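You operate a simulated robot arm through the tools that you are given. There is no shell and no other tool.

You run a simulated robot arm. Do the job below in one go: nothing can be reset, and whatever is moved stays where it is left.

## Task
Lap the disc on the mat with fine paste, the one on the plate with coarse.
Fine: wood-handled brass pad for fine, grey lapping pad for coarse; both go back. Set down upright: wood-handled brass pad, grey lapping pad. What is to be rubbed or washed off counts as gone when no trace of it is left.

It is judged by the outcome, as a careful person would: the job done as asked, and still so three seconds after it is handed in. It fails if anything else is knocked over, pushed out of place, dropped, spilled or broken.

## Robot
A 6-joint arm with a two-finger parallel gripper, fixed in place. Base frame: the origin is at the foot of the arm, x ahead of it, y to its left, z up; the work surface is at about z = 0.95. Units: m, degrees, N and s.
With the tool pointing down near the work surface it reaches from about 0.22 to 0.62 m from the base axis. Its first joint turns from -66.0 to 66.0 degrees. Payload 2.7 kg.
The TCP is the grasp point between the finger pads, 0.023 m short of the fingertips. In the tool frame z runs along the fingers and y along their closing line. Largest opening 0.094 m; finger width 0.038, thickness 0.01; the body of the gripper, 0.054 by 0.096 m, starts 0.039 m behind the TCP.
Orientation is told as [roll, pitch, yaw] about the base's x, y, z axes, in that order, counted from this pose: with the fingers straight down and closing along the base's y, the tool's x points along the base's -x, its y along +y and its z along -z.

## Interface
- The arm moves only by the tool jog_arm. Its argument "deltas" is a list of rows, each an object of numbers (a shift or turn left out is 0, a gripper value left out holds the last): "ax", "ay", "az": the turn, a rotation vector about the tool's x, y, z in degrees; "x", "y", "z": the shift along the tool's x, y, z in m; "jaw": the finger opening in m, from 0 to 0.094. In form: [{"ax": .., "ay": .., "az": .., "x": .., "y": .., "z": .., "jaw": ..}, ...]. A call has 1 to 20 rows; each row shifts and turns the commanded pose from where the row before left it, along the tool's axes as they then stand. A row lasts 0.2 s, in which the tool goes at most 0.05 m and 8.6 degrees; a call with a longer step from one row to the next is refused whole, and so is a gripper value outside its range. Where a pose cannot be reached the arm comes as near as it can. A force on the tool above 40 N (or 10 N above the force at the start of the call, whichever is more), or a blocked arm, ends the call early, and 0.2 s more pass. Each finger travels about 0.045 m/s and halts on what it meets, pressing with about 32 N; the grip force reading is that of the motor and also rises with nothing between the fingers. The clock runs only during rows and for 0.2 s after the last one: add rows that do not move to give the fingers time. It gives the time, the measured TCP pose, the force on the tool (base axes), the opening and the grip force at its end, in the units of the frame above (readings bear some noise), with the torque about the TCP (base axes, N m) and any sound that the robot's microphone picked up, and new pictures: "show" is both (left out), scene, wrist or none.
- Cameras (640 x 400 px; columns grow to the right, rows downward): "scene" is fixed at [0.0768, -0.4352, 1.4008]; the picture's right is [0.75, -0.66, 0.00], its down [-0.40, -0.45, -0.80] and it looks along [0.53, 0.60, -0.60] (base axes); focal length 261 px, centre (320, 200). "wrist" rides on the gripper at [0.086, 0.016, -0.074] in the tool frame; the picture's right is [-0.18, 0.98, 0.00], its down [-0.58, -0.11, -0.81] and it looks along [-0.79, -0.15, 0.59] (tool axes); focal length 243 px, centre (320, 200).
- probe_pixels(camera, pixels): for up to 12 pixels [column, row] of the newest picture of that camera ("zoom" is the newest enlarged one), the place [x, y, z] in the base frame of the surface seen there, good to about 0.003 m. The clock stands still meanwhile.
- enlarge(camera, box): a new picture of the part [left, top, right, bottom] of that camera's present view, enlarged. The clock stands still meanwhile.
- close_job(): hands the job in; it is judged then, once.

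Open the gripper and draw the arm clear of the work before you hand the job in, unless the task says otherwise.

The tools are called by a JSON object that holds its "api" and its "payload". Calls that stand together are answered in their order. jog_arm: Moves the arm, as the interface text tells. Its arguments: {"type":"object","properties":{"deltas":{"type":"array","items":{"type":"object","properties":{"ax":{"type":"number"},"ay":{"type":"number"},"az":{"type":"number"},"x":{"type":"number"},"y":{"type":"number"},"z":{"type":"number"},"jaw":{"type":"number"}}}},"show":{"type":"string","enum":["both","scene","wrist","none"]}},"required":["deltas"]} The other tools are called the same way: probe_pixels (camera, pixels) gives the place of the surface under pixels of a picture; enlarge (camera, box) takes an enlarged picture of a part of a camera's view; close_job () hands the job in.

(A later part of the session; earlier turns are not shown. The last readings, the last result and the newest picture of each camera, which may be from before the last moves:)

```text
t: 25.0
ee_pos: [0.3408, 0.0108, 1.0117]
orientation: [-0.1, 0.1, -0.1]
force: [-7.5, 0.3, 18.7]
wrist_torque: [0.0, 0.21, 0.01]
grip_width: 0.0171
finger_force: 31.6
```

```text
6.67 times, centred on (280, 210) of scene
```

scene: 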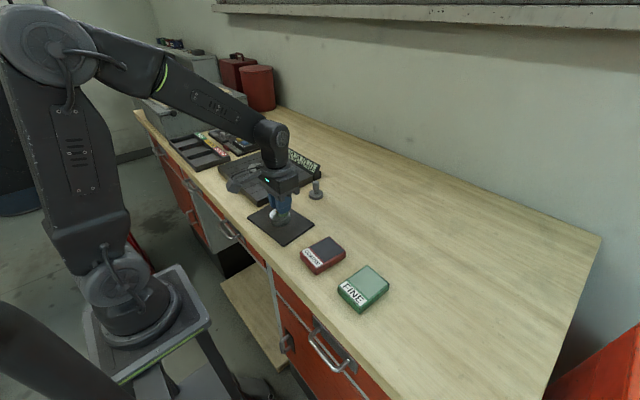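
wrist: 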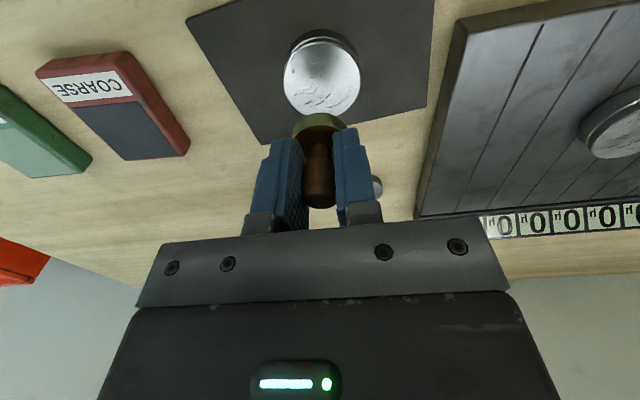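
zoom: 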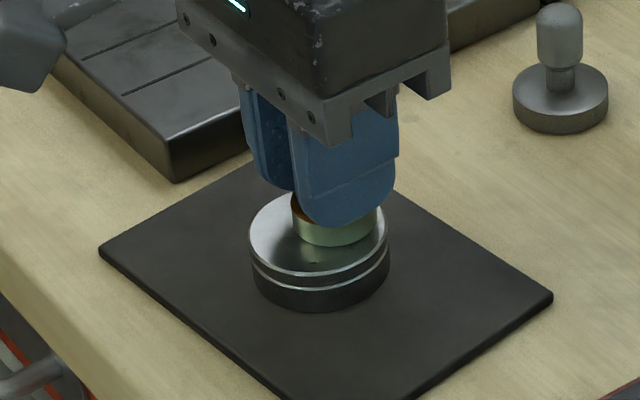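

The force climbed to about 19 N and the disc edge may have shifted by well under a millimetre. I ease off 0.5 mm and rub more gently.

{"api": "jog_arm", "payload": {"deltas": [{"z": -0.0004}, {"x": 0.004}, {"x": 0.004}], "show": "none"}}

{"api": "jog_arm", "payload": {"deltas": [{"x": 0.004}, {"x": 0.004}, {"y": 0.004}, {"x": -0.004}, {"x": -0.004}], "show": "scene"}}

{"api": "enlarge", "payload": {"camera": "scene", "box": [245, 180, 315, 240]}}

```text
t: 25.8
ee_pos: [0.3331, 0.0112, 1.0117]
orientation: [0.1, 0.0, 0.1]
force: [1.9, -0.5, 4.6]
wrist_torque: [-0.01, -0.11, -0.04]
grip_width: 0.0171
finger_force: 32.0
```

```text
t: 27.0
ee_pos: [0.3332, 0.0154, 1.0116]
orientation: [-0.1, 0.0, 0.0]
force: [-1.5, -0.3, 4.2]
wrist_torque: [0.0, -0.01, 0.0]
grip_width: 0.0173
finger_force: 32.3
```

scene: 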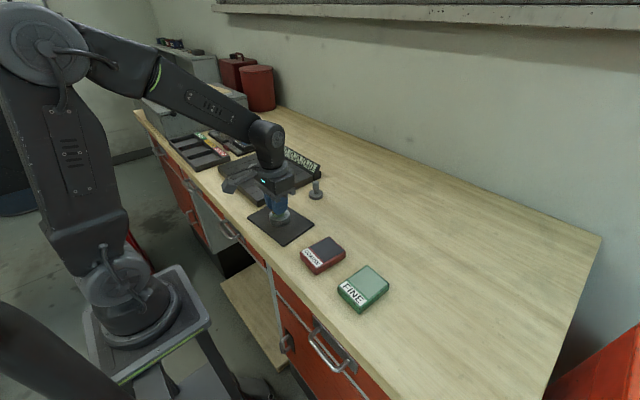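

```text
6.67 times, centred on (280, 210) of scene
```

zoom: 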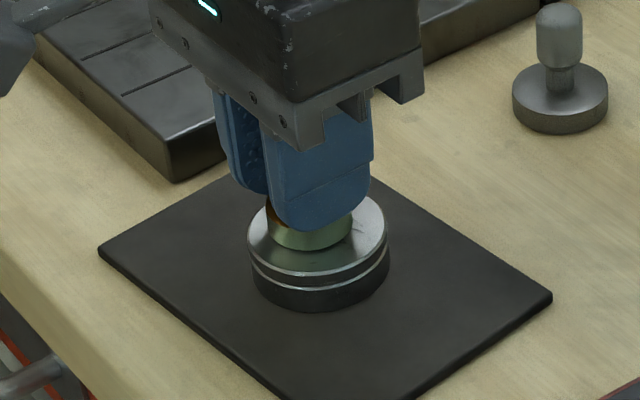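

At about 5 N the friction is mild (2 N) and the disc stays put. I now rub a full pattern: a 10 mm circle followed by a 5 mm circle about the disc centre.

{"api": "jog_arm", "payload": {"deltas": [{"y": 0.006, "z": 0.0001}, {"x": -0.005, "y": -0.00134}, {"x": -0.00366, "y": -0.00366}, {"x": -0.00134, "y": -0.005}, {"x": 0.00134, "y": -0.005}, {"x": 0.00366, "y": -0.00366}, {"x": 0.005, "y": -0.00134}, {"x": 0.005, "y": 0.00134}, {"x": 0.00366, "y": 0.00366}, {"x": 0.00134, "y": 0.005}, {"x": -0.00134, "y": 0.005}, {"x": -0.00366, "y": 0.00366}, {"x": -0.005, "y": 0.00134}, {"y": -0.005}, {"x": -0.00433, "y": -0.0025}, {"y": -0.005}, {"x": 0.00433, "y": -0.0025}, {"x": 0.00433, "y": 0.0025}, {"y": 0.005}, {"x": -0.00433, "y": 0.0025}], "show": "scene"}}

{"api": "enlarge", "payload": {"camera": "scene", "box": [245, 180, 315, 240]}}

```text
t: 31.2
ee_pos: [0.3325, 0.0164, 1.0114]
orientation: [0.0, -0.1, 0.1]
force: [-0.1, 0.0, -0.3]
wrist_torque: [-0.01, 0.0, 0.02]
grip_width: 0.0172
finger_force: 32.2
```

scene: 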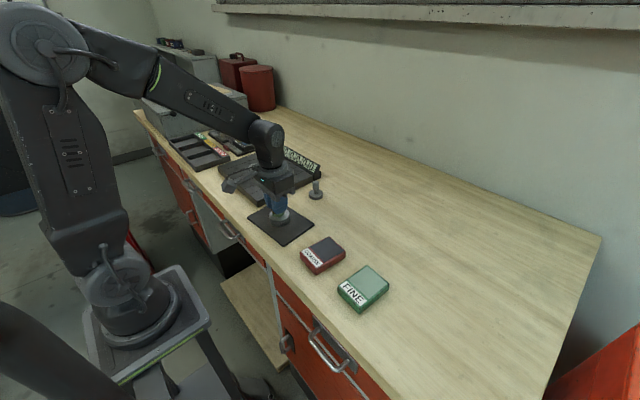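

```text
6.67 times, centred on (280, 210) of scene
```

zoom: 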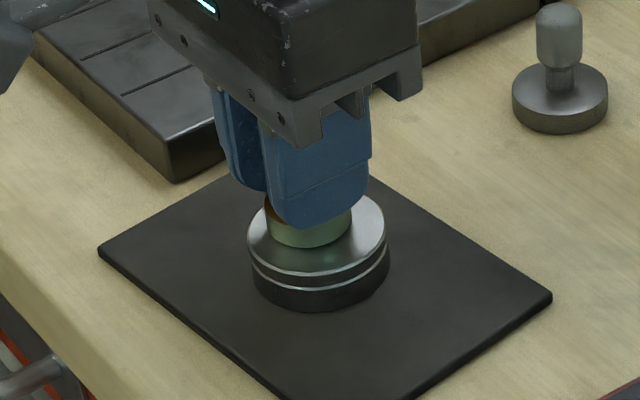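

The force dropped to nearly zero at the end, so I lift and inspect both the disc and the pad's seat in the fingers.

{"api": "jog_arm", "payload": {"deltas": [{"z": -0.005}, {"z": -0.02}, {"z": -0.025}, {"z": -0.03}, {"z": -0.03}, {}]}}

{"api": "enlarge", "payload": {"camera": "scene", "box": [262, 200, 297, 230]}}

{"api": "enlarge", "payload": {"camera": "wrist", "box": [220, 0, 420, 220]}}

```text
t: 32.6
ee_pos: [0.3315, 0.0153, 1.1213]
orientation: [0.0, 0.0, 0.0]
force: [0.4, -0.5, -1.3]
wrist_torque: [-0.03, 0.02, -0.02]
grip_width: 0.0171
finger_force: 31.7
```

scene: 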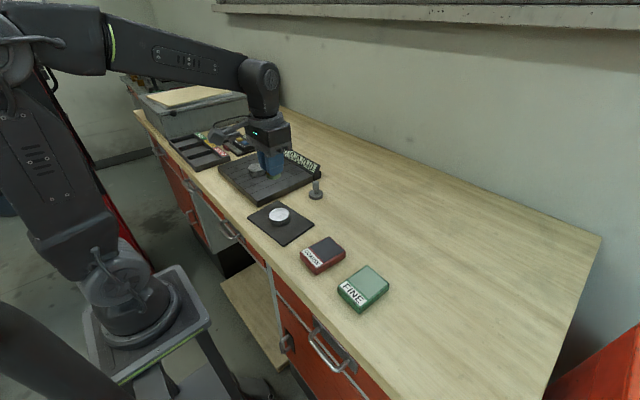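
wrist: 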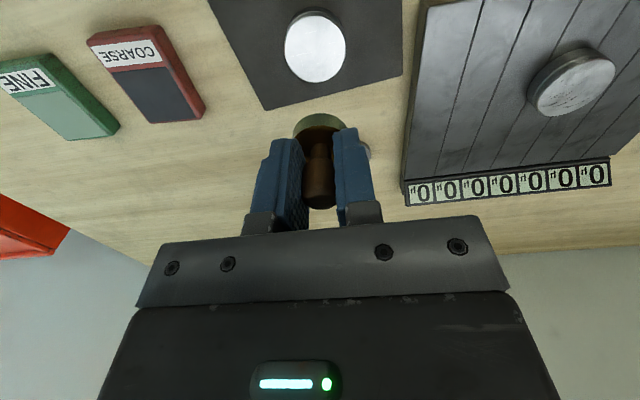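

```text
13.33 times, centred on (280, 215) of scene
```

zoom: 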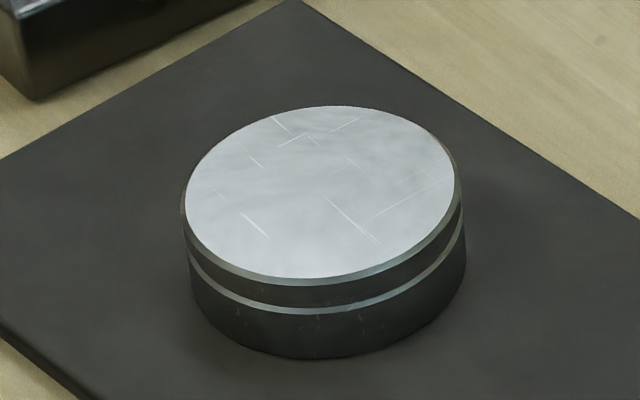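

```text
1.82 times, centred on (320, 110) of wrist
```

zoom: 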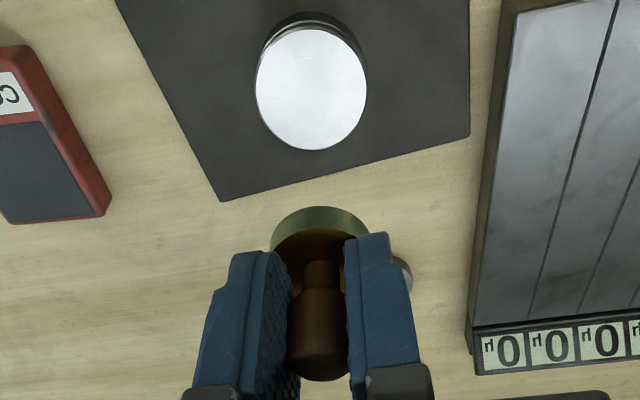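

The dark marks on the mat disc are gone, leaving only thin pale hairlines. I zoom further on its face for any leftover trace, and on the plate disc for comparison.

{"api": "enlarge", "payload": {"camera": "scene", "box": [268, 205, 292, 223]}}

{"api": "enlarge", "payload": {"camera": "wrist", "box": [270, 0, 360, 90]}}

{"api": "enlarge", "payload": {"camera": "wrist", "box": [520, 30, 630, 130]}}

```text
16.00 times, centred on (280, 214) of scene
```

zoom: 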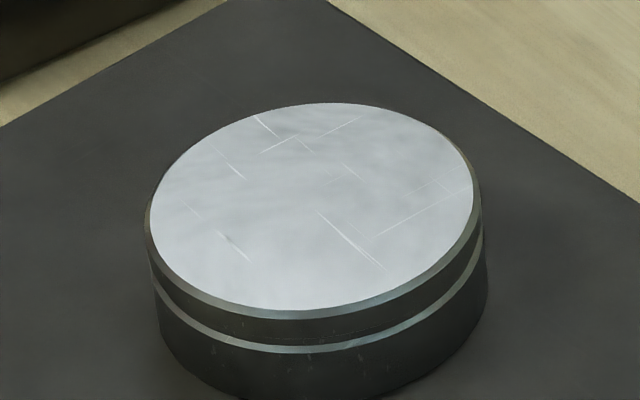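

```text
4.44 times, centred on (315, 45) of wrist
```

zoom: 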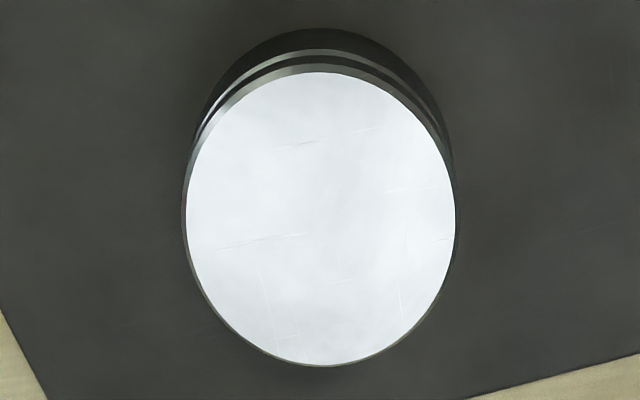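

```text
4.00 times, centred on (575, 80) of wrist
```

zoom: 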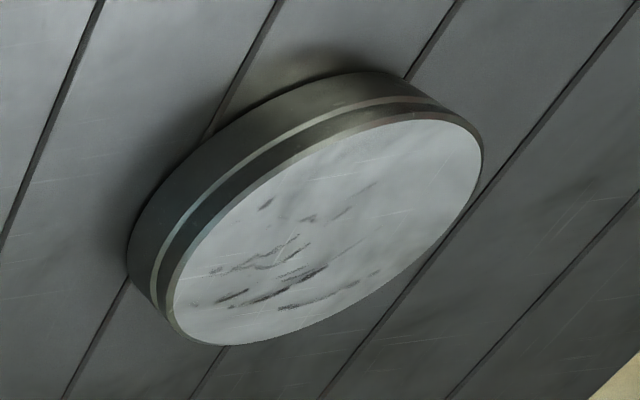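

No dark trace is visible; the hairlines also occur on the plate's metal, so they're surface texture. To be sure about the rim and faint residue, I do one more light pass, first re-finding contact.

{"api": "jog_arm", "payload": {"deltas": [{"z": 0.035}, {"z": 0.04}, {"z": 0.025}, {"z": 0.008}, {"z": 0.002}, {}], "show": "none"}}

{"api": "jog_arm", "payload": {"deltas": [{"z": 0.0005}, {}, {}], "show": "none"}}

```text
t: 34.0
ee_pos: [0.3311, 0.0152, 1.0126]
orientation: [0.0, 0.0, 0.0]
force: [0.4, -0.4, -1.3]
wrist_torque: [-0.02, -0.02, 0.0]
grip_width: 0.0171
finger_force: 32.6
```

```text
t: 34.8
ee_pos: [0.3311, 0.0174, 1.0106]
orientation: [0.0, 0.0, 0.1]
force: [-0.3, -1.0, 5.3]
wrist_torque: [-0.02, -0.02, -0.04]
grip_width: 0.0171
finger_force: 31.9
```

Contact again at about 6 N. I run the wider 11 mm circle then a 4 mm inner circle.

{"api": "jog_arm", "payload": {"deltas": [{"y": 0.006}, {"x": -0.0055, "y": -0.00147}, {"x": -0.00403, "y": -0.00403}, {"x": -0.00147, "y": -0.0055}, {"x": 0.00147, "y": -0.0055}, {"x": 0.00403, "y": -0.00403}, {"x": 0.0055, "y": -0.00147}, {"x": 0.0055, "y": 0.00147}, {"x": 0.00403, "y": 0.00403}, {"x": 0.00147, "y": 0.0055}, {"x": -0.00147, "y": 0.0055}, {"x": -0.00403, "y": 0.00403}, {"x": -0.0055, "y": 0.00147}, {"y": -0.006}, {"x": -0.00433, "y": -0.0025}, {"y": -0.005}, {"x": 0.00433, "y": -0.0025}, {"x": 0.00433, "y": 0.0025}, {"y": 0.005}, {"x": -0.00433, "y": 0.0025}], "show": "none"}}

{"api": "jog_arm", "payload": {"deltas": [{"z": -0.005}, {"z": -0.02}, {"z": -0.025}, {"z": -0.03}, {}]}}

{"api": "enlarge", "payload": {"camera": "scene", "box": [262, 200, 297, 230]}}

{"api": "enlarge", "payload": {"camera": "wrist", "box": [220, 0, 420, 220]}}

```text
t: 39.0
ee_pos: [0.3313, 0.0147, 1.0117]
orientation: [0.0, 0.1, 0.0]
force: [-6.2, -3.4, 19.9]
wrist_torque: [-0.11, 0.05, -0.01]
grip_width: 0.0171
finger_force: 32.1
```

```text
t: 40.2
ee_pos: [0.3328, 0.0169, 1.0906]
orientation: [0.0, 0.0, 0.0]
force: [-0.6, -0.9, -2.1]
wrist_torque: [-0.06, -0.01, 0.0]
grip_width: 0.017
finger_force: 31.6
```

scene: 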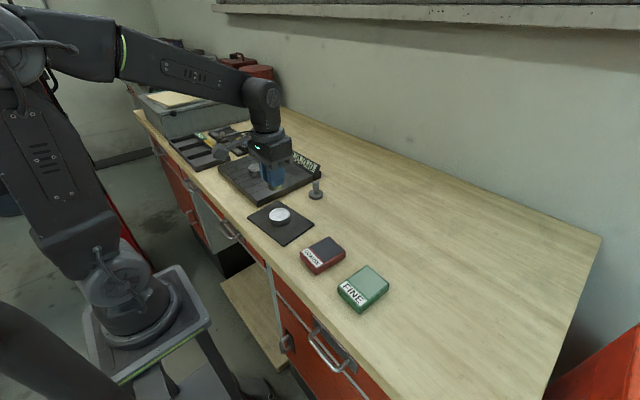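
wrist: 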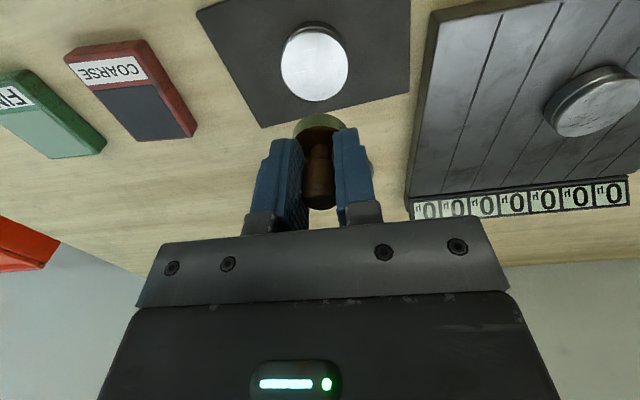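

```text
13.33 times, centred on (280, 215) of scene
```

zoom: 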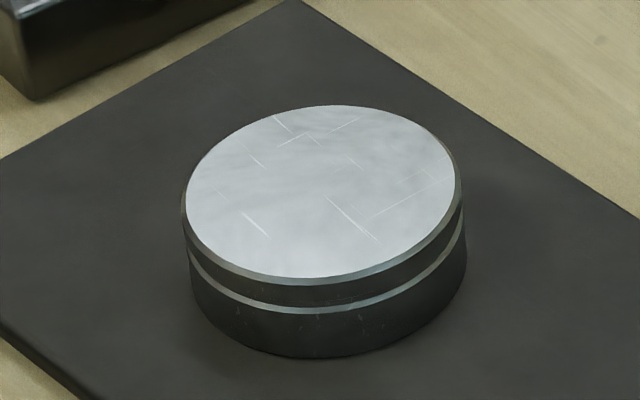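

```text
1.82 times, centred on (320, 110) of wrist
```

zoom: 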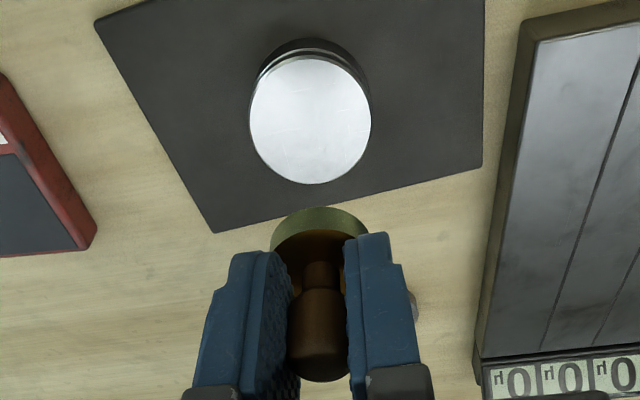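

The mat disc is clean and unmoved. I carry the brass pad back above its original spot (0.4726,-0.0835).

{"api": "jog_arm", "payload": {"deltas": [{"x": -0.02812, "y": -0.0199}, {"x": -0.02812, "y": -0.0199}, {"x": -0.02812, "y": -0.0199}, {"x": -0.02812, "y": -0.0199}, {"x": -0.02812, "y": -0.0199}, {"z": 0.03}, {"z": 0.03}, {"z": 0.03}, {"z": 0.01}, {}, {}]}}

{"api": "enlarge", "payload": {"camera": "scene", "box": [310, 170, 380, 230]}}

```text
t: 42.6
ee_pos: [0.4747, -0.0835, 0.9911]
orientation: [0.0, 0.0, -0.1]
force: [0.2, -0.8, -1.0]
wrist_torque: [-0.02, 0.0, 0.02]
grip_width: 0.0171
finger_force: 31.9
```

scene: 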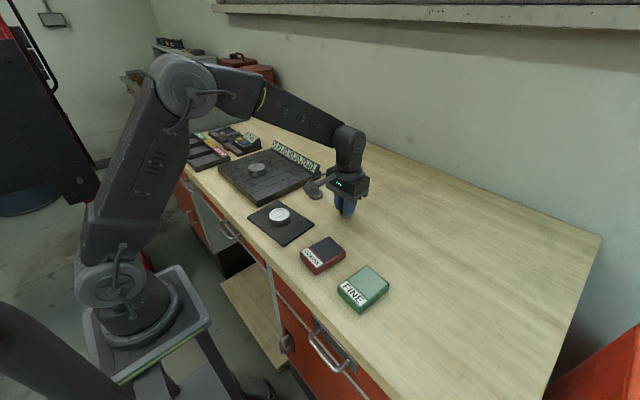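
wrist: 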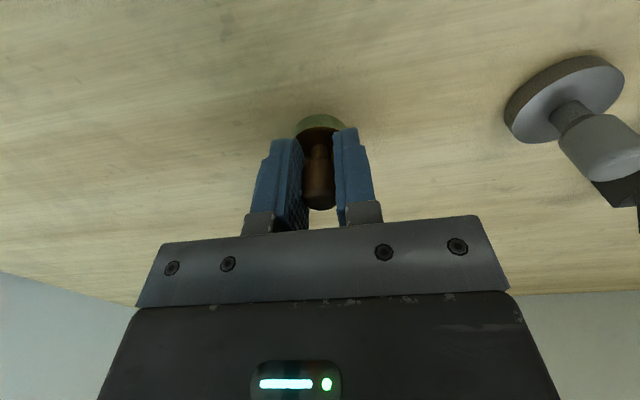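

```text
6.67 times, centred on (345, 200) of scene
```

zoom: 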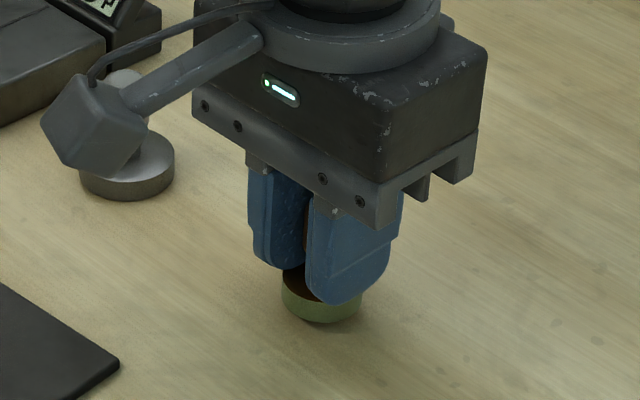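

The pad hovers ~5 mm above its spot. I lower it in small steps to the table.

{"api": "jog_arm", "payload": {"deltas": [{"z": 0.002}, {"z": 0.0015}, {}], "show": "none"}}

{"api": "jog_arm", "payload": {"deltas": [{"z": 0.001}, {}], "show": "none"}}

{"api": "jog_arm", "payload": {"deltas": [{"z": 0.0007}, {}], "show": "none"}}

```text
t: 43.4
ee_pos: [0.4742, -0.0833, 0.988]
orientation: [0.0, -0.1, 0.0]
force: [0.0, -0.3, -0.6]
wrist_torque: [0.0, 0.01, -0.01]
grip_width: 0.0172
finger_force: 31.5
```

```text
t: 44.0
ee_pos: [0.4738, -0.0831, 0.9874]
orientation: [0.0, -0.1, 0.0]
force: [0.2, -0.4, -0.8]
wrist_torque: [0.0, 0.03, 0.01]
grip_width: 0.0172
finger_force: 31.3
```

```text
t: 44.6
ee_pos: [0.4725, -0.0831, 0.9858]
orientation: [0.0, 0.1, 0.0]
force: [0.1, 0.2, -0.6]
wrist_torque: [0.01, 0.02, 0.01]
grip_width: 0.0172
finger_force: 31.6
```

Not yet touching (force still −0.6 N, i.e. the pad's weight hangs). I go on in half-millimetre steps.

{"api": "jog_arm", "payload": {"deltas": [{"z": 0.0005}, {}], "show": "none"}}

{"api": "jog_arm", "payload": {"deltas": [{"z": 0.0004}, {}], "show": "scene"}}

{"api": "enlarge", "payload": {"camera": "scene", "box": [310, 170, 380, 230]}}

```text
t: 45.2
ee_pos: [0.4738, -0.0833, 0.9859]
orientation: [0.0, -0.2, 0.0]
force: [-0.3, 0.1, -0.4]
wrist_torque: [-0.01, 0.01, 0.0]
grip_width: 0.017
finger_force: 32.1
```

```text
t: 45.8
ee_pos: [0.4739, -0.0831, 0.9861]
orientation: [-0.1, -0.1, 0.0]
force: [-0.8, 0.2, 2.9]
wrist_torque: [0.06, -0.07, 0.01]
grip_width: 0.0171
finger_force: 32.0
```

scene: 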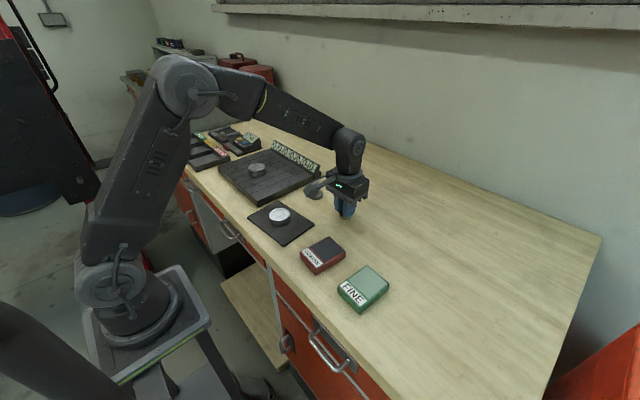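

```text
6.67 times, centred on (345, 200) of scene
```

zoom: 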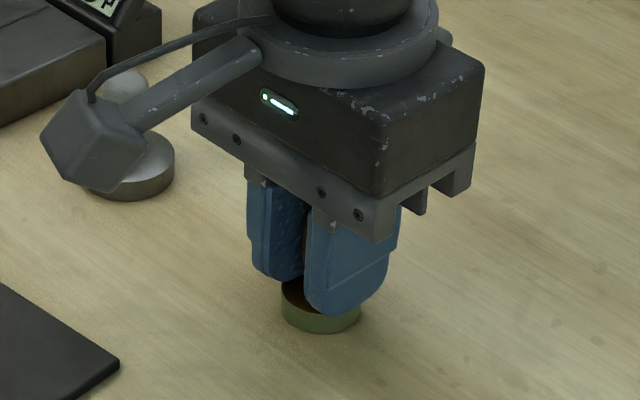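

The pad is down (about 3.5 N). I open the fingers and rise straight up.

{"api": "jog_arm", "payload": {"deltas": [{"jaw": 0.022}, {"jaw": 0.035}, {"jaw": 0.05}, {}, {}, {"z": -0.01}, {"z": -0.03}, {"z": -0.04}, {"z": -0.04}, {}]}}

{"api": "enlarge", "payload": {"camera": "scene", "box": [295, 170, 365, 230]}}

{"api": "probe_pixels", "payload": {"camera": "zoom", "pixels": [[226, 75], [226, 100], [206, 100], [246, 100], [182, 165], [270, 165], [226, 195], [424, 220], [424, 240], [405, 245], [445, 245], [424, 320]]}}

```text
t: 48.0
ee_pos: [0.4734, -0.0819, 1.1059]
orientation: [0.1, 0.0, 0.0]
force: [0.1, 0.5, 0.0]
wrist_torque: [-0.01, -0.03, 0.0]
grip_width: 0.0501
finger_force: 0.0
```

scene: 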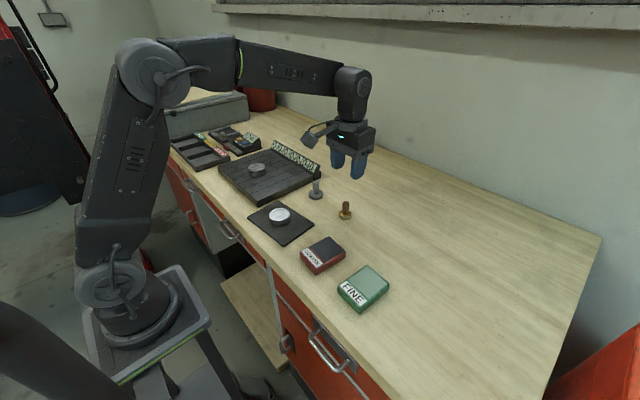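
wrist: 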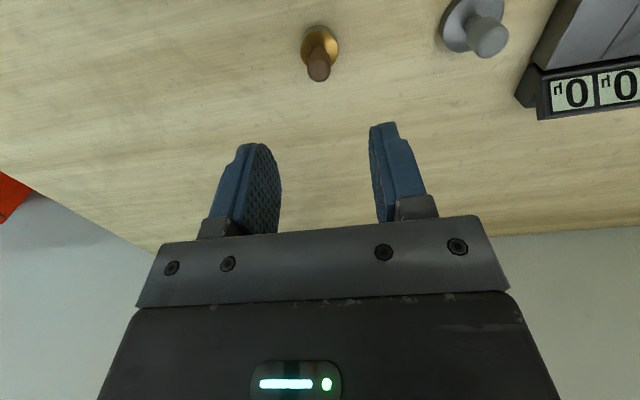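

```text
6.67 times, centred on (330, 200) of scene
```

zoom: 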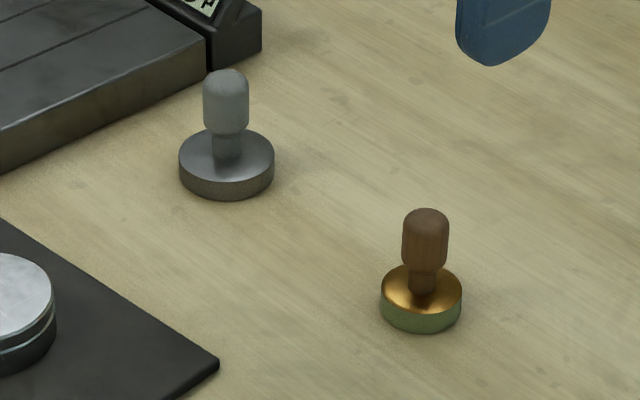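

```text
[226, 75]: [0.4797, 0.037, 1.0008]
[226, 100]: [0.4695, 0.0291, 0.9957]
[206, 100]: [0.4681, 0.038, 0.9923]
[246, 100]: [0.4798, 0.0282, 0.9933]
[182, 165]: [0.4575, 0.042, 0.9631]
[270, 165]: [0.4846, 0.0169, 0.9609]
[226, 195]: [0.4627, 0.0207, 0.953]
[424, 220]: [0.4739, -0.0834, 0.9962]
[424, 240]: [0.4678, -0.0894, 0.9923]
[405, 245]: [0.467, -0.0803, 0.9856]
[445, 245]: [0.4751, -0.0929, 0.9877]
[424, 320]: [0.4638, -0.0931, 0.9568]
```

The brass pad is back upright on its spot, with the same outline as before. Next I probe the plate's edge beside the grey pad and move above the grey pad at about (0.4745,0.035).

{"api": "jog_arm", "payload": {"deltas": [{"y": 0.035}, {"y": 0.04}, {"x": -0.0015, "y": 0.0435}, {"z": 0.035}, {}, {}]}}

{"api": "enlarge", "payload": {"camera": "wrist", "box": [220, 40, 460, 220]}}

{"api": "probe_pixels", "payload": {"camera": "scene", "pixels": [[322, 170], [318, 178], [305, 190], [312, 161], [257, 203], [219, 165], [300, 183], [280, 150]]}}

```text
t: 49.4
ee_pos: [0.4746, 0.036, 1.0708]
orientation: [0.0, 0.0, 0.0]
force: [0.5, -0.8, 0.6]
wrist_torque: [-0.01, 0.0, 0.0]
grip_width: 0.05
finger_force: 0.0
```

scene: 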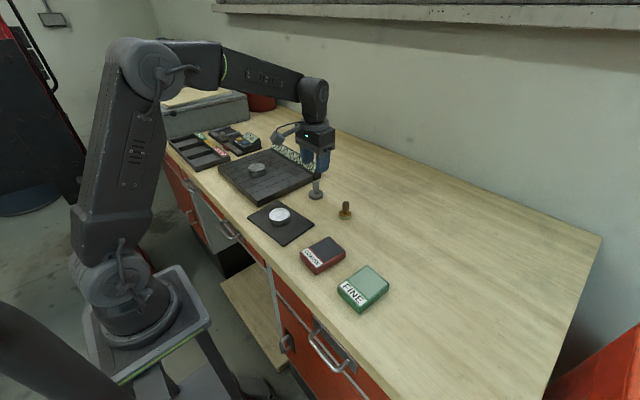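
wrist: 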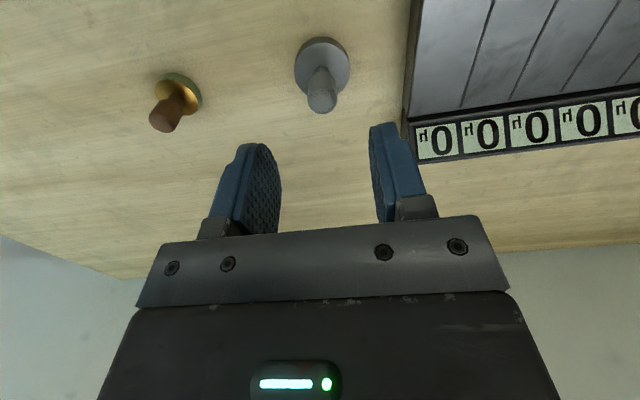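

```text
2.22 times, centred on (340, 130) of wrist
```

zoom: 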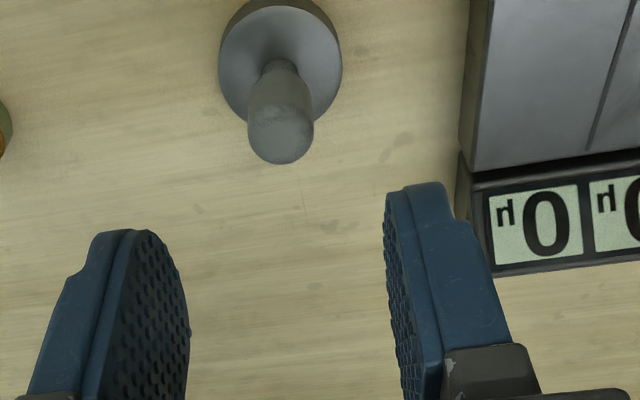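

```text
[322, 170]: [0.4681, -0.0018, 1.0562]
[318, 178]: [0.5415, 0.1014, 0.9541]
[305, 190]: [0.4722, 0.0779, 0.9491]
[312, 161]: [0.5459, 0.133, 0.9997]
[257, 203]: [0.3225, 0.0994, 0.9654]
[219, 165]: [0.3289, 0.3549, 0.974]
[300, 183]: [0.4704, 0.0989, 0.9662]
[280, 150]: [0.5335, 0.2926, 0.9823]
```

The grey knob is at (322,98) in the wrist picture, implying y≈0.037; the plate edge at y≈0.098 leaves room. I shift 1.5 mm and descend to z≈0.988 with the jaw at 0.05.

{"api": "jog_arm", "payload": {"deltas": [{"y": 0.0015}, {"z": 0.03}, {"z": 0.03}, {"z": 0.018}, {"z": 0.0045}, {}, {}]}}

{"api": "enlarge", "payload": {"camera": "wrist", "box": [220, 80, 420, 240]}}

{"api": "enlarge", "payload": {"camera": "scene", "box": [285, 150, 345, 210]}}

```text
t: 51.0
ee_pos: [0.4746, 0.0368, 0.987]
orientation: [-0.1, 0.0, 0.0]
force: [-0.1, 0.4, -0.7]
wrist_torque: [0.0, -0.06, -0.03]
grip_width: 0.0499
finger_force: 0.3
```

scene: 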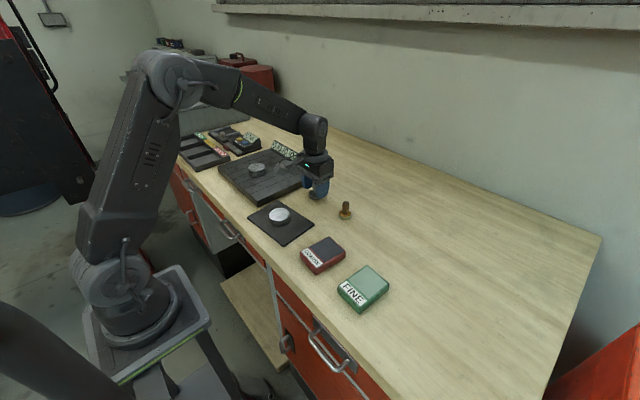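
wrist: 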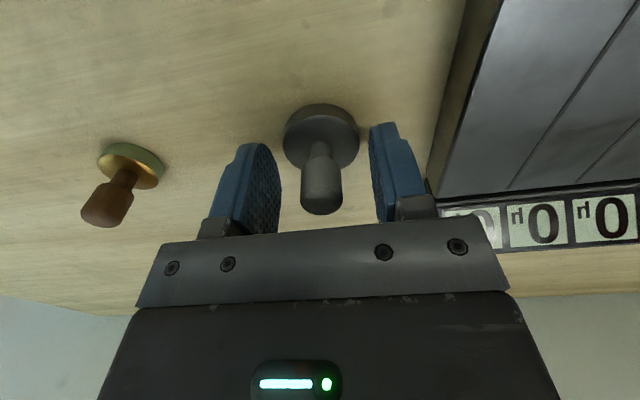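

```text
2.50 times, centred on (320, 160) of wrist
```

zoom: 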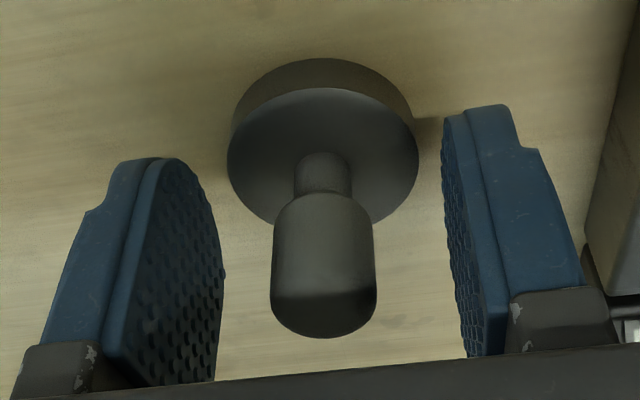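

```text
6.67 times, centred on (315, 180) of scene
```

zoom: 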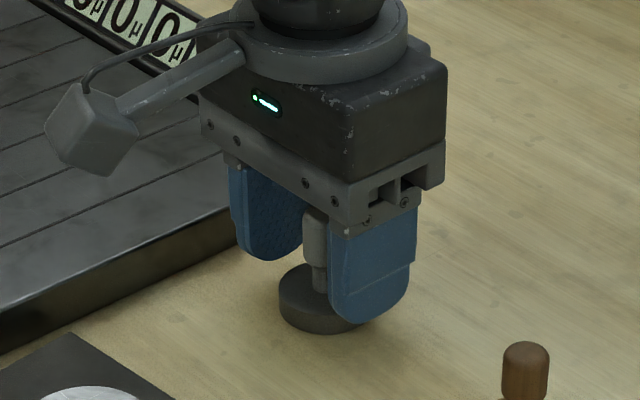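

The grey knob is centred between the open fingers. I close slowly and then lift 1 cm to check the hold.

{"api": "jog_arm", "payload": {"deltas": [{"jaw": 0.03}, {"jaw": 0.02}, {"jaw": 0.01}, {"jaw": 0.0}, {}, {}, {}, {}, {}], "show": "none"}}

{"api": "jog_arm", "payload": {"deltas": [{"z": -0.002}, {"z": -0.002}, {"z": -0.003}, {"z": -0.003}, {}]}}

{"api": "enlarge", "payload": {"camera": "scene", "box": [285, 150, 345, 210]}}

```text
t: 53.0
ee_pos: [0.4744, 0.0362, 0.989]
orientation: [0.0, -0.1, 0.0]
force: [-0.2, 0.7, 3.6]
wrist_torque: [0.14, 0.0, 0.01]
grip_width: 0.019
finger_force: 32.5
```

```text
t: 54.2
ee_pos: [0.4737, 0.037, 0.9976]
orientation: [0.1, -0.1, 0.0]
force: [0.2, 0.2, -2.0]
wrist_torque: [0.02, 0.02, -0.03]
grip_width: 0.0191
finger_force: 32.5
```

scene: 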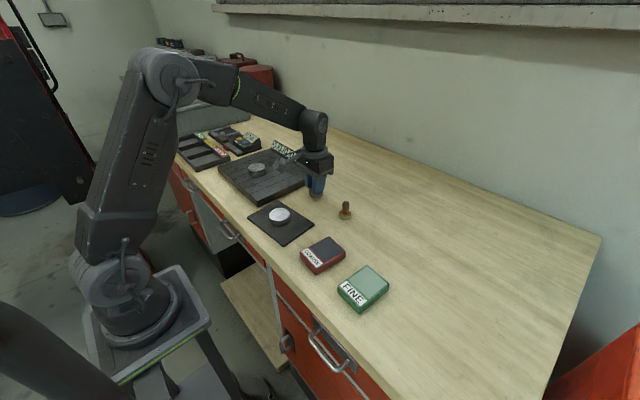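
wrist: 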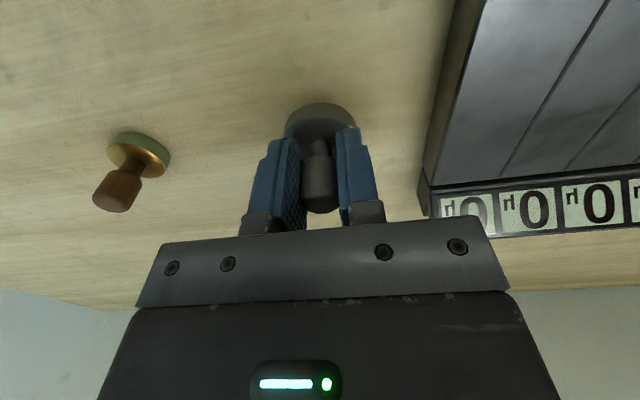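

```text
6.67 times, centred on (315, 180) of scene
```

zoom: 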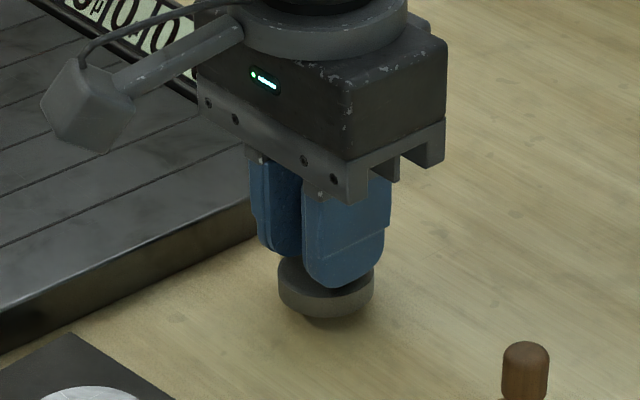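

The grey pad is lifted cleanly (width 0.019). I raise it and carry it over the COARSE paste area at about (0.347,-0.152).

{"api": "jog_arm", "payload": {"deltas": [{"z": -0.02}, {"z": -0.03}, {"z": -0.022}, {"x": 0.0151, "y": -0.0225}, {"x": 0.0224, "y": -0.0332}, {"x": 0.0224, "y": -0.0332}, {"x": 0.0224, "y": -0.0332}, {"x": 0.0224, "y": -0.0332}, {"x": 0.0224, "y": -0.0332}, {}, {}]}}

{"api": "enlarge", "payload": {"camera": "wrist", "box": [160, 0, 480, 240]}}

{"api": "enlarge", "payload": {"camera": "scene", "box": [280, 210, 380, 290]}}

```text
t: 56.6
ee_pos: [0.3466, -0.1543, 1.0694]
orientation: [0.0, 0.0, 0.0]
force: [-0.3, -0.3, -0.3]
wrist_torque: [0.03, -0.01, -0.04]
grip_width: 0.0195
finger_force: 31.9
```

scene: 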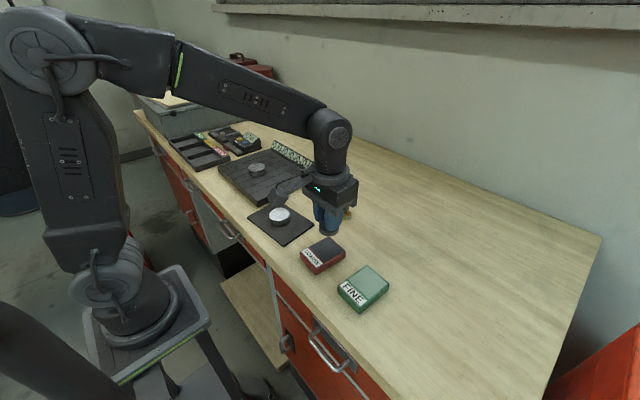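
wrist: 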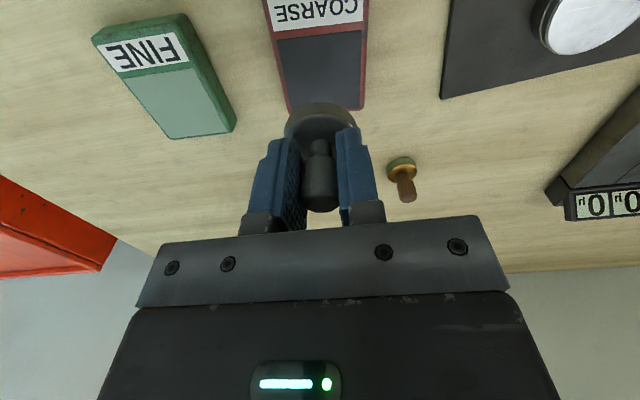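

```text
1.67 times, centred on (320, 120) of wrist
```

zoom: 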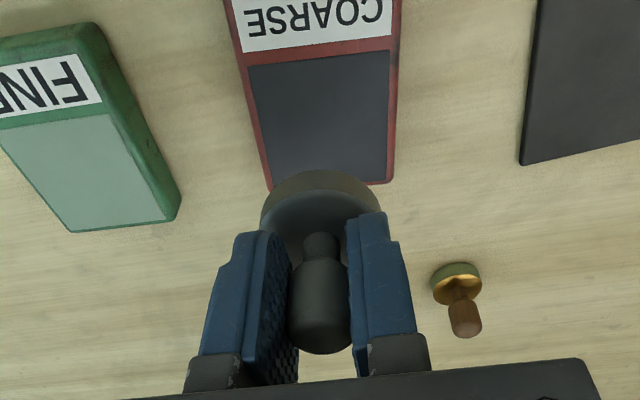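

```text
5.00 times, centred on (330, 250) of scene
```

zoom: 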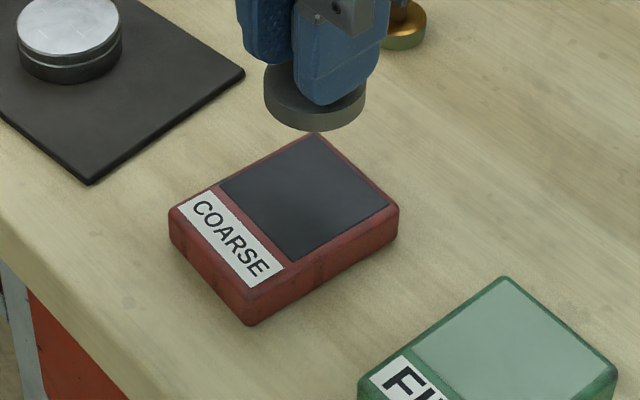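

The grey pad hovers behind/above the COARSE box. I probe the paste area's corners in both views to verify the target.

{"api": "probe_pixels", "payload": {"camera": "zoom", "pixels": [[316, 135], [220, 188], [290, 260], [388, 205], [305, 198]]}}

{"api": "probe_pixels", "payload": {"camera": "wrist", "pixels": [[277, 42], [361, 32], [295, 105], [359, 105], [325, 70]]}}

```text
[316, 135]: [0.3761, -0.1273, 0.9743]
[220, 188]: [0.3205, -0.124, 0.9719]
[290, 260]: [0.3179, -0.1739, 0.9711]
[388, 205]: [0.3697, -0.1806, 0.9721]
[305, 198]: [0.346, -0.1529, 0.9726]
```

```text
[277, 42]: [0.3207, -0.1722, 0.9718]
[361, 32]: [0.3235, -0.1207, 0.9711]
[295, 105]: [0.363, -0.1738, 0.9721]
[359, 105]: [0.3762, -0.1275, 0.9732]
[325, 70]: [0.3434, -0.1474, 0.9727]
```

The paste area centre is about (0.3465,-0.150). I shift 1.5 mm and lower to just above contact, then step down gently.

{"api": "jog_arm", "payload": {"deltas": [{"y": 0.0015}, {"z": 0.03}, {"z": 0.02}, {"z": 0.006}, {}], "show": "none"}}

{"api": "jog_arm", "payload": {"deltas": [{"z": 0.0015}, {"z": 0.001}, {}], "show": "none"}}

{"api": "jog_arm", "payload": {"deltas": [{"z": 0.001}, {}], "show": "none"}}

{"api": "jog_arm", "payload": {"deltas": [{"z": 0.0005}, {}], "show": "none"}}

```text
t: 57.8
ee_pos: [0.3471, -0.1508, 1.0145]
orientation: [0.0, 0.0, 0.0]
force: [0.8, -0.2, -1.8]
wrist_torque: [0.03, 0.01, -0.01]
grip_width: 0.0192
finger_force: 32.0
```

```text
t: 58.6
ee_pos: [0.3478, -0.1509, 1.0116]
orientation: [0.1, -0.1, 0.0]
force: [0.0, 1.7, 0.0]
wrist_torque: [0.01, -0.03, 0.01]
grip_width: 0.0191
finger_force: 32.3
```

```text
t: 59.2
ee_pos: [0.3475, -0.1508, 1.0112]
orientation: [0.0, 0.0, 0.0]
force: [-3.3, 1.0, 11.5]
wrist_torque: [0.05, 0.12, 0.04]
grip_width: 0.0191
finger_force: 31.7
```

```text
t: 59.8
ee_pos: [0.3479, -0.1498, 1.0108]
orientation: [-0.1, -0.3, 0.2]
force: [-3.5, 1.9, 20.7]
wrist_torque: [0.07, 0.17, 0.09]
grip_width: 0.0192
finger_force: 31.9
```

Pressed with about 20 N; that's ample. I lift off and check the pad's face and the box.

{"api": "jog_arm", "payload": {"deltas": [{"z": -0.002}, {"z": -0.005}, {"z": -0.02}, {"z": -0.035}, {}, {}]}}

{"api": "enlarge", "payload": {"camera": "scene", "box": [280, 210, 380, 290]}}

{"api": "enlarge", "payload": {"camera": "wrist", "box": [220, 0, 420, 220]}}

```text
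t: 61.2
ee_pos: [0.3471, -0.1499, 1.0722]
orientation: [0.1, 0.0, 0.0]
force: [0.6, -0.6, -1.1]
wrist_torque: [0.01, 0.0, 0.01]
grip_width: 0.0193
finger_force: 31.5
```

scene: 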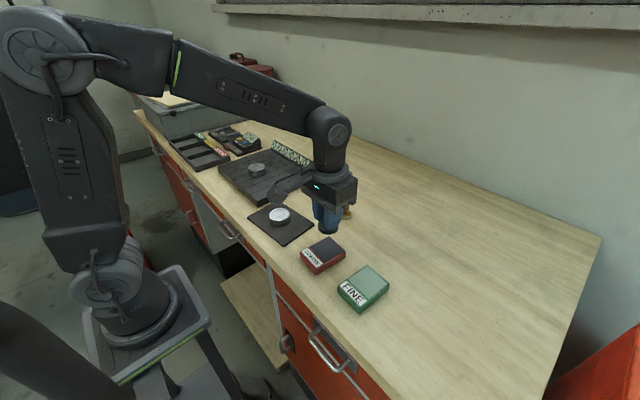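
wrist: 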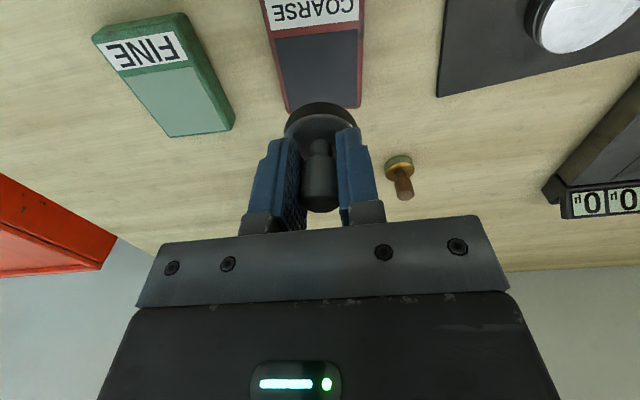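

```text
5.00 times, centred on (330, 250) of scene
```

zoom: 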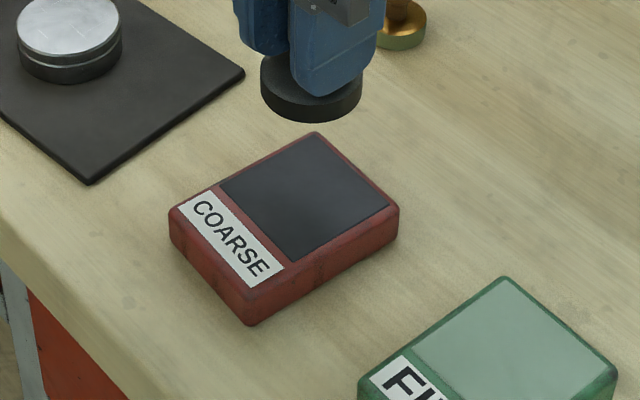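

```text
1.82 times, centred on (320, 110) of wrist
```

zoom: 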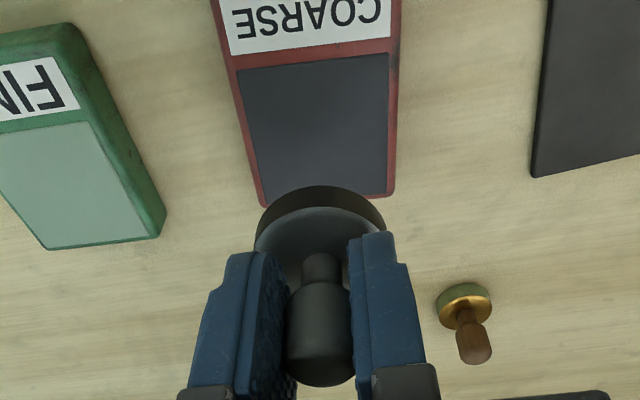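

The pad rim turned dark: coarse paste is loaded. I raise and carry it toward the plate disc at about (0.397,0.223).

{"api": "jog_arm", "payload": {"deltas": [{"z": -0.028}, {"x": -0.0035, "y": 0.025}, {"x": -0.0055, "y": 0.04}, {"x": -0.0058, "y": 0.044}, {"x": -0.0058, "y": 0.044}, {"x": -0.0058, "y": 0.044}, {"x": -0.0058, "y": 0.044}, {"x": -0.0058, "y": 0.044}, {"x": -0.006, "y": 0.044}, {"x": -0.006, "y": 0.0445}, {}, {}]}}

{"api": "enlarge", "payload": {"camera": "wrist", "box": [220, 0, 420, 160]}}

{"api": "enlarge", "payload": {"camera": "scene", "box": [215, 130, 300, 200]}}

```text
t: 63.8
ee_pos: [0.3978, 0.2238, 1.0994]
orientation: [-0.1, 0.0, 0.1]
force: [0.4, -0.2, -2.8]
wrist_torque: [-0.03, 0.0, 0.0]
grip_width: 0.0191
finger_force: 32.2
```

scene: 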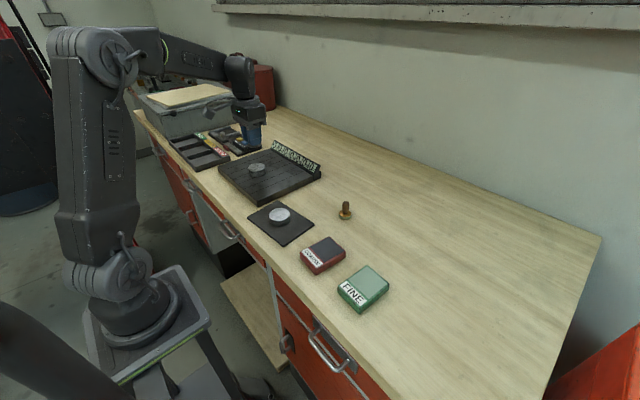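
wrist: 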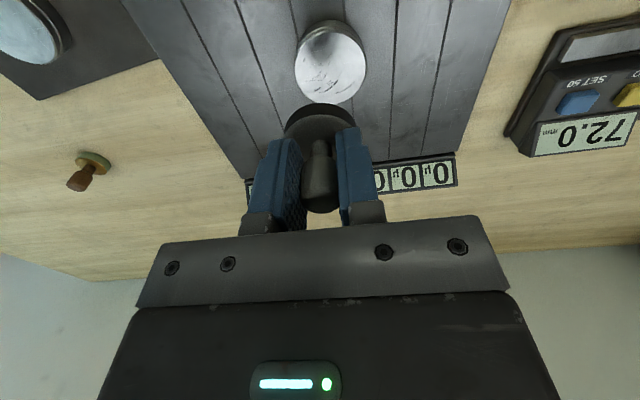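

```text
2.50 times, centred on (320, 80) of wrist
```

zoom: 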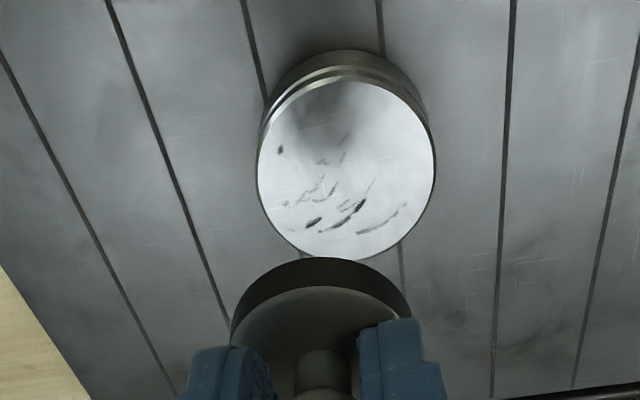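

```text
5.71 times, centred on (258, 165) of scene
```

zoom: 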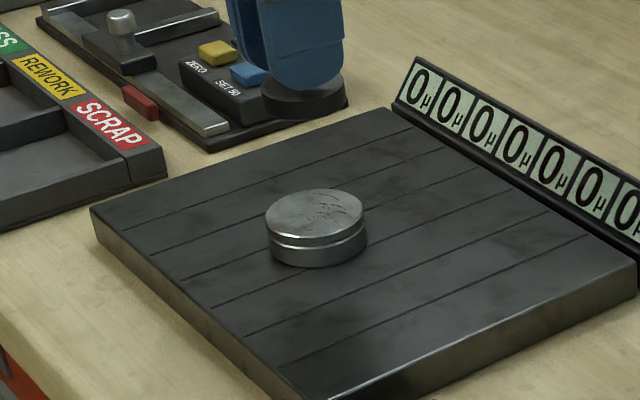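

The disc on the plate shows the same dark marks. I probe its outline in both views (wrist ellipse columns 295–365, rows 31–104; zoom ellipse columns 265–365).

{"api": "probe_pixels", "payload": {"camera": "wrist", "pixels": [[330, 66], [297, 70], [363, 66], [332, 33], [310, 92], [345, 92], [310, 45], [352, 45]]}}

{"api": "probe_pixels", "payload": {"camera": "zoom", "pixels": [[268, 215], [362, 210], [315, 213], [310, 190], [318, 235], [290, 213], [340, 213], [318, 262], [220, 230], [420, 230]]}}

```text
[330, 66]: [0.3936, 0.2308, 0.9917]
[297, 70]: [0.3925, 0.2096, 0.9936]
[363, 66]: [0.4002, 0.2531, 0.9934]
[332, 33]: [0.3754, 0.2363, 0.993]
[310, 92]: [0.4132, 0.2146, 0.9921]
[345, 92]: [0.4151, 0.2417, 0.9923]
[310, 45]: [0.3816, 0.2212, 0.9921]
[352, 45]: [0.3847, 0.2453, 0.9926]
```

```text
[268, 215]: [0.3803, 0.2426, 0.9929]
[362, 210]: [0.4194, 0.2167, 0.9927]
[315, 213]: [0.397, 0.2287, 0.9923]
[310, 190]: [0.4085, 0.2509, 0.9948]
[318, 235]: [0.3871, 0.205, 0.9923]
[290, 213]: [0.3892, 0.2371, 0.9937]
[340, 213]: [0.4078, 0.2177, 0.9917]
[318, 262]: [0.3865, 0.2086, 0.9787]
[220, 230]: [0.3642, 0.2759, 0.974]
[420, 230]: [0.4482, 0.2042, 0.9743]
```

The disc centre works out to about (0.398,0.2297) with top z≈0.9925. I shift there, lower to just above contact, and check.

{"api": "jog_arm", "payload": {"deltas": [{"x": -0.001, "y": 0.0065}, {"z": 0.03}, {"z": 0.025}, {"z": 0.009}, {}, {}]}}

{"api": "enlarge", "payload": {"camera": "scene", "box": [215, 130, 300, 200]}}

{"api": "enlarge", "payload": {"camera": "wrist", "box": [220, 40, 420, 220]}}

```text
t: 65.2
ee_pos: [0.3985, 0.2308, 1.0364]
orientation: [0.0, 0.0, 0.0]
force: [0.2, 0.0, -1.1]
wrist_torque: [0.03, 0.02, 0.02]
grip_width: 0.019
finger_force: 32.4
```

scene: 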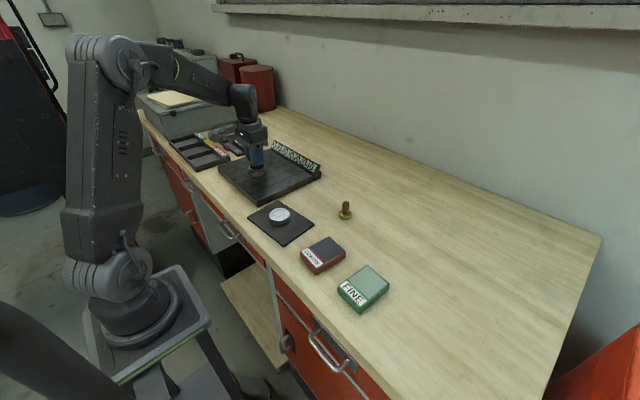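
wrist: 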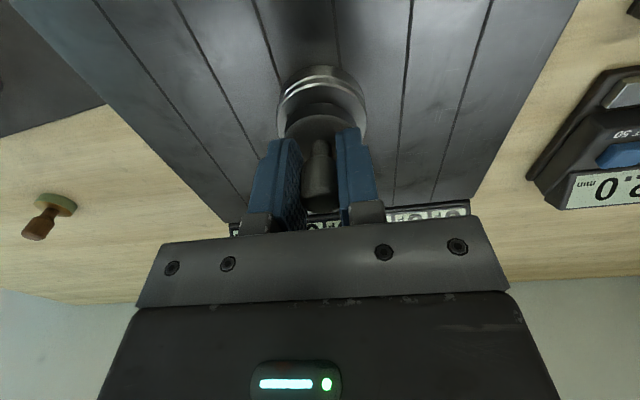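

```text
5.71 times, centred on (258, 165) of scene
```

zoom: 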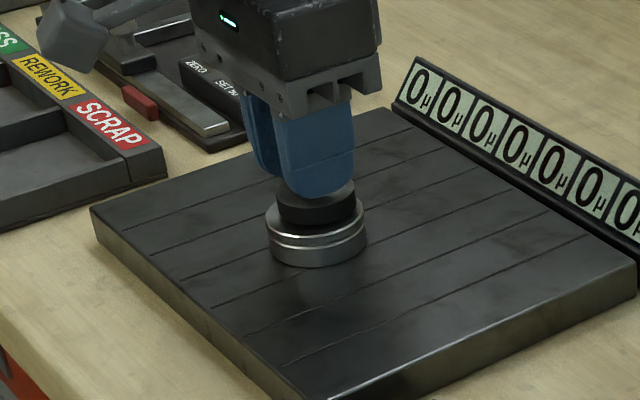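

```text
2.22 times, centred on (320, 130) of wrist
```

zoom: 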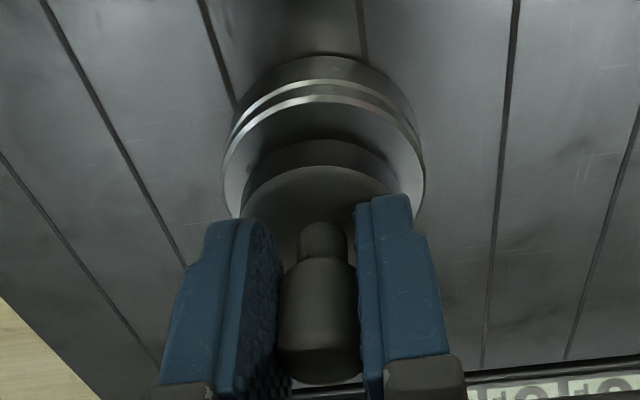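

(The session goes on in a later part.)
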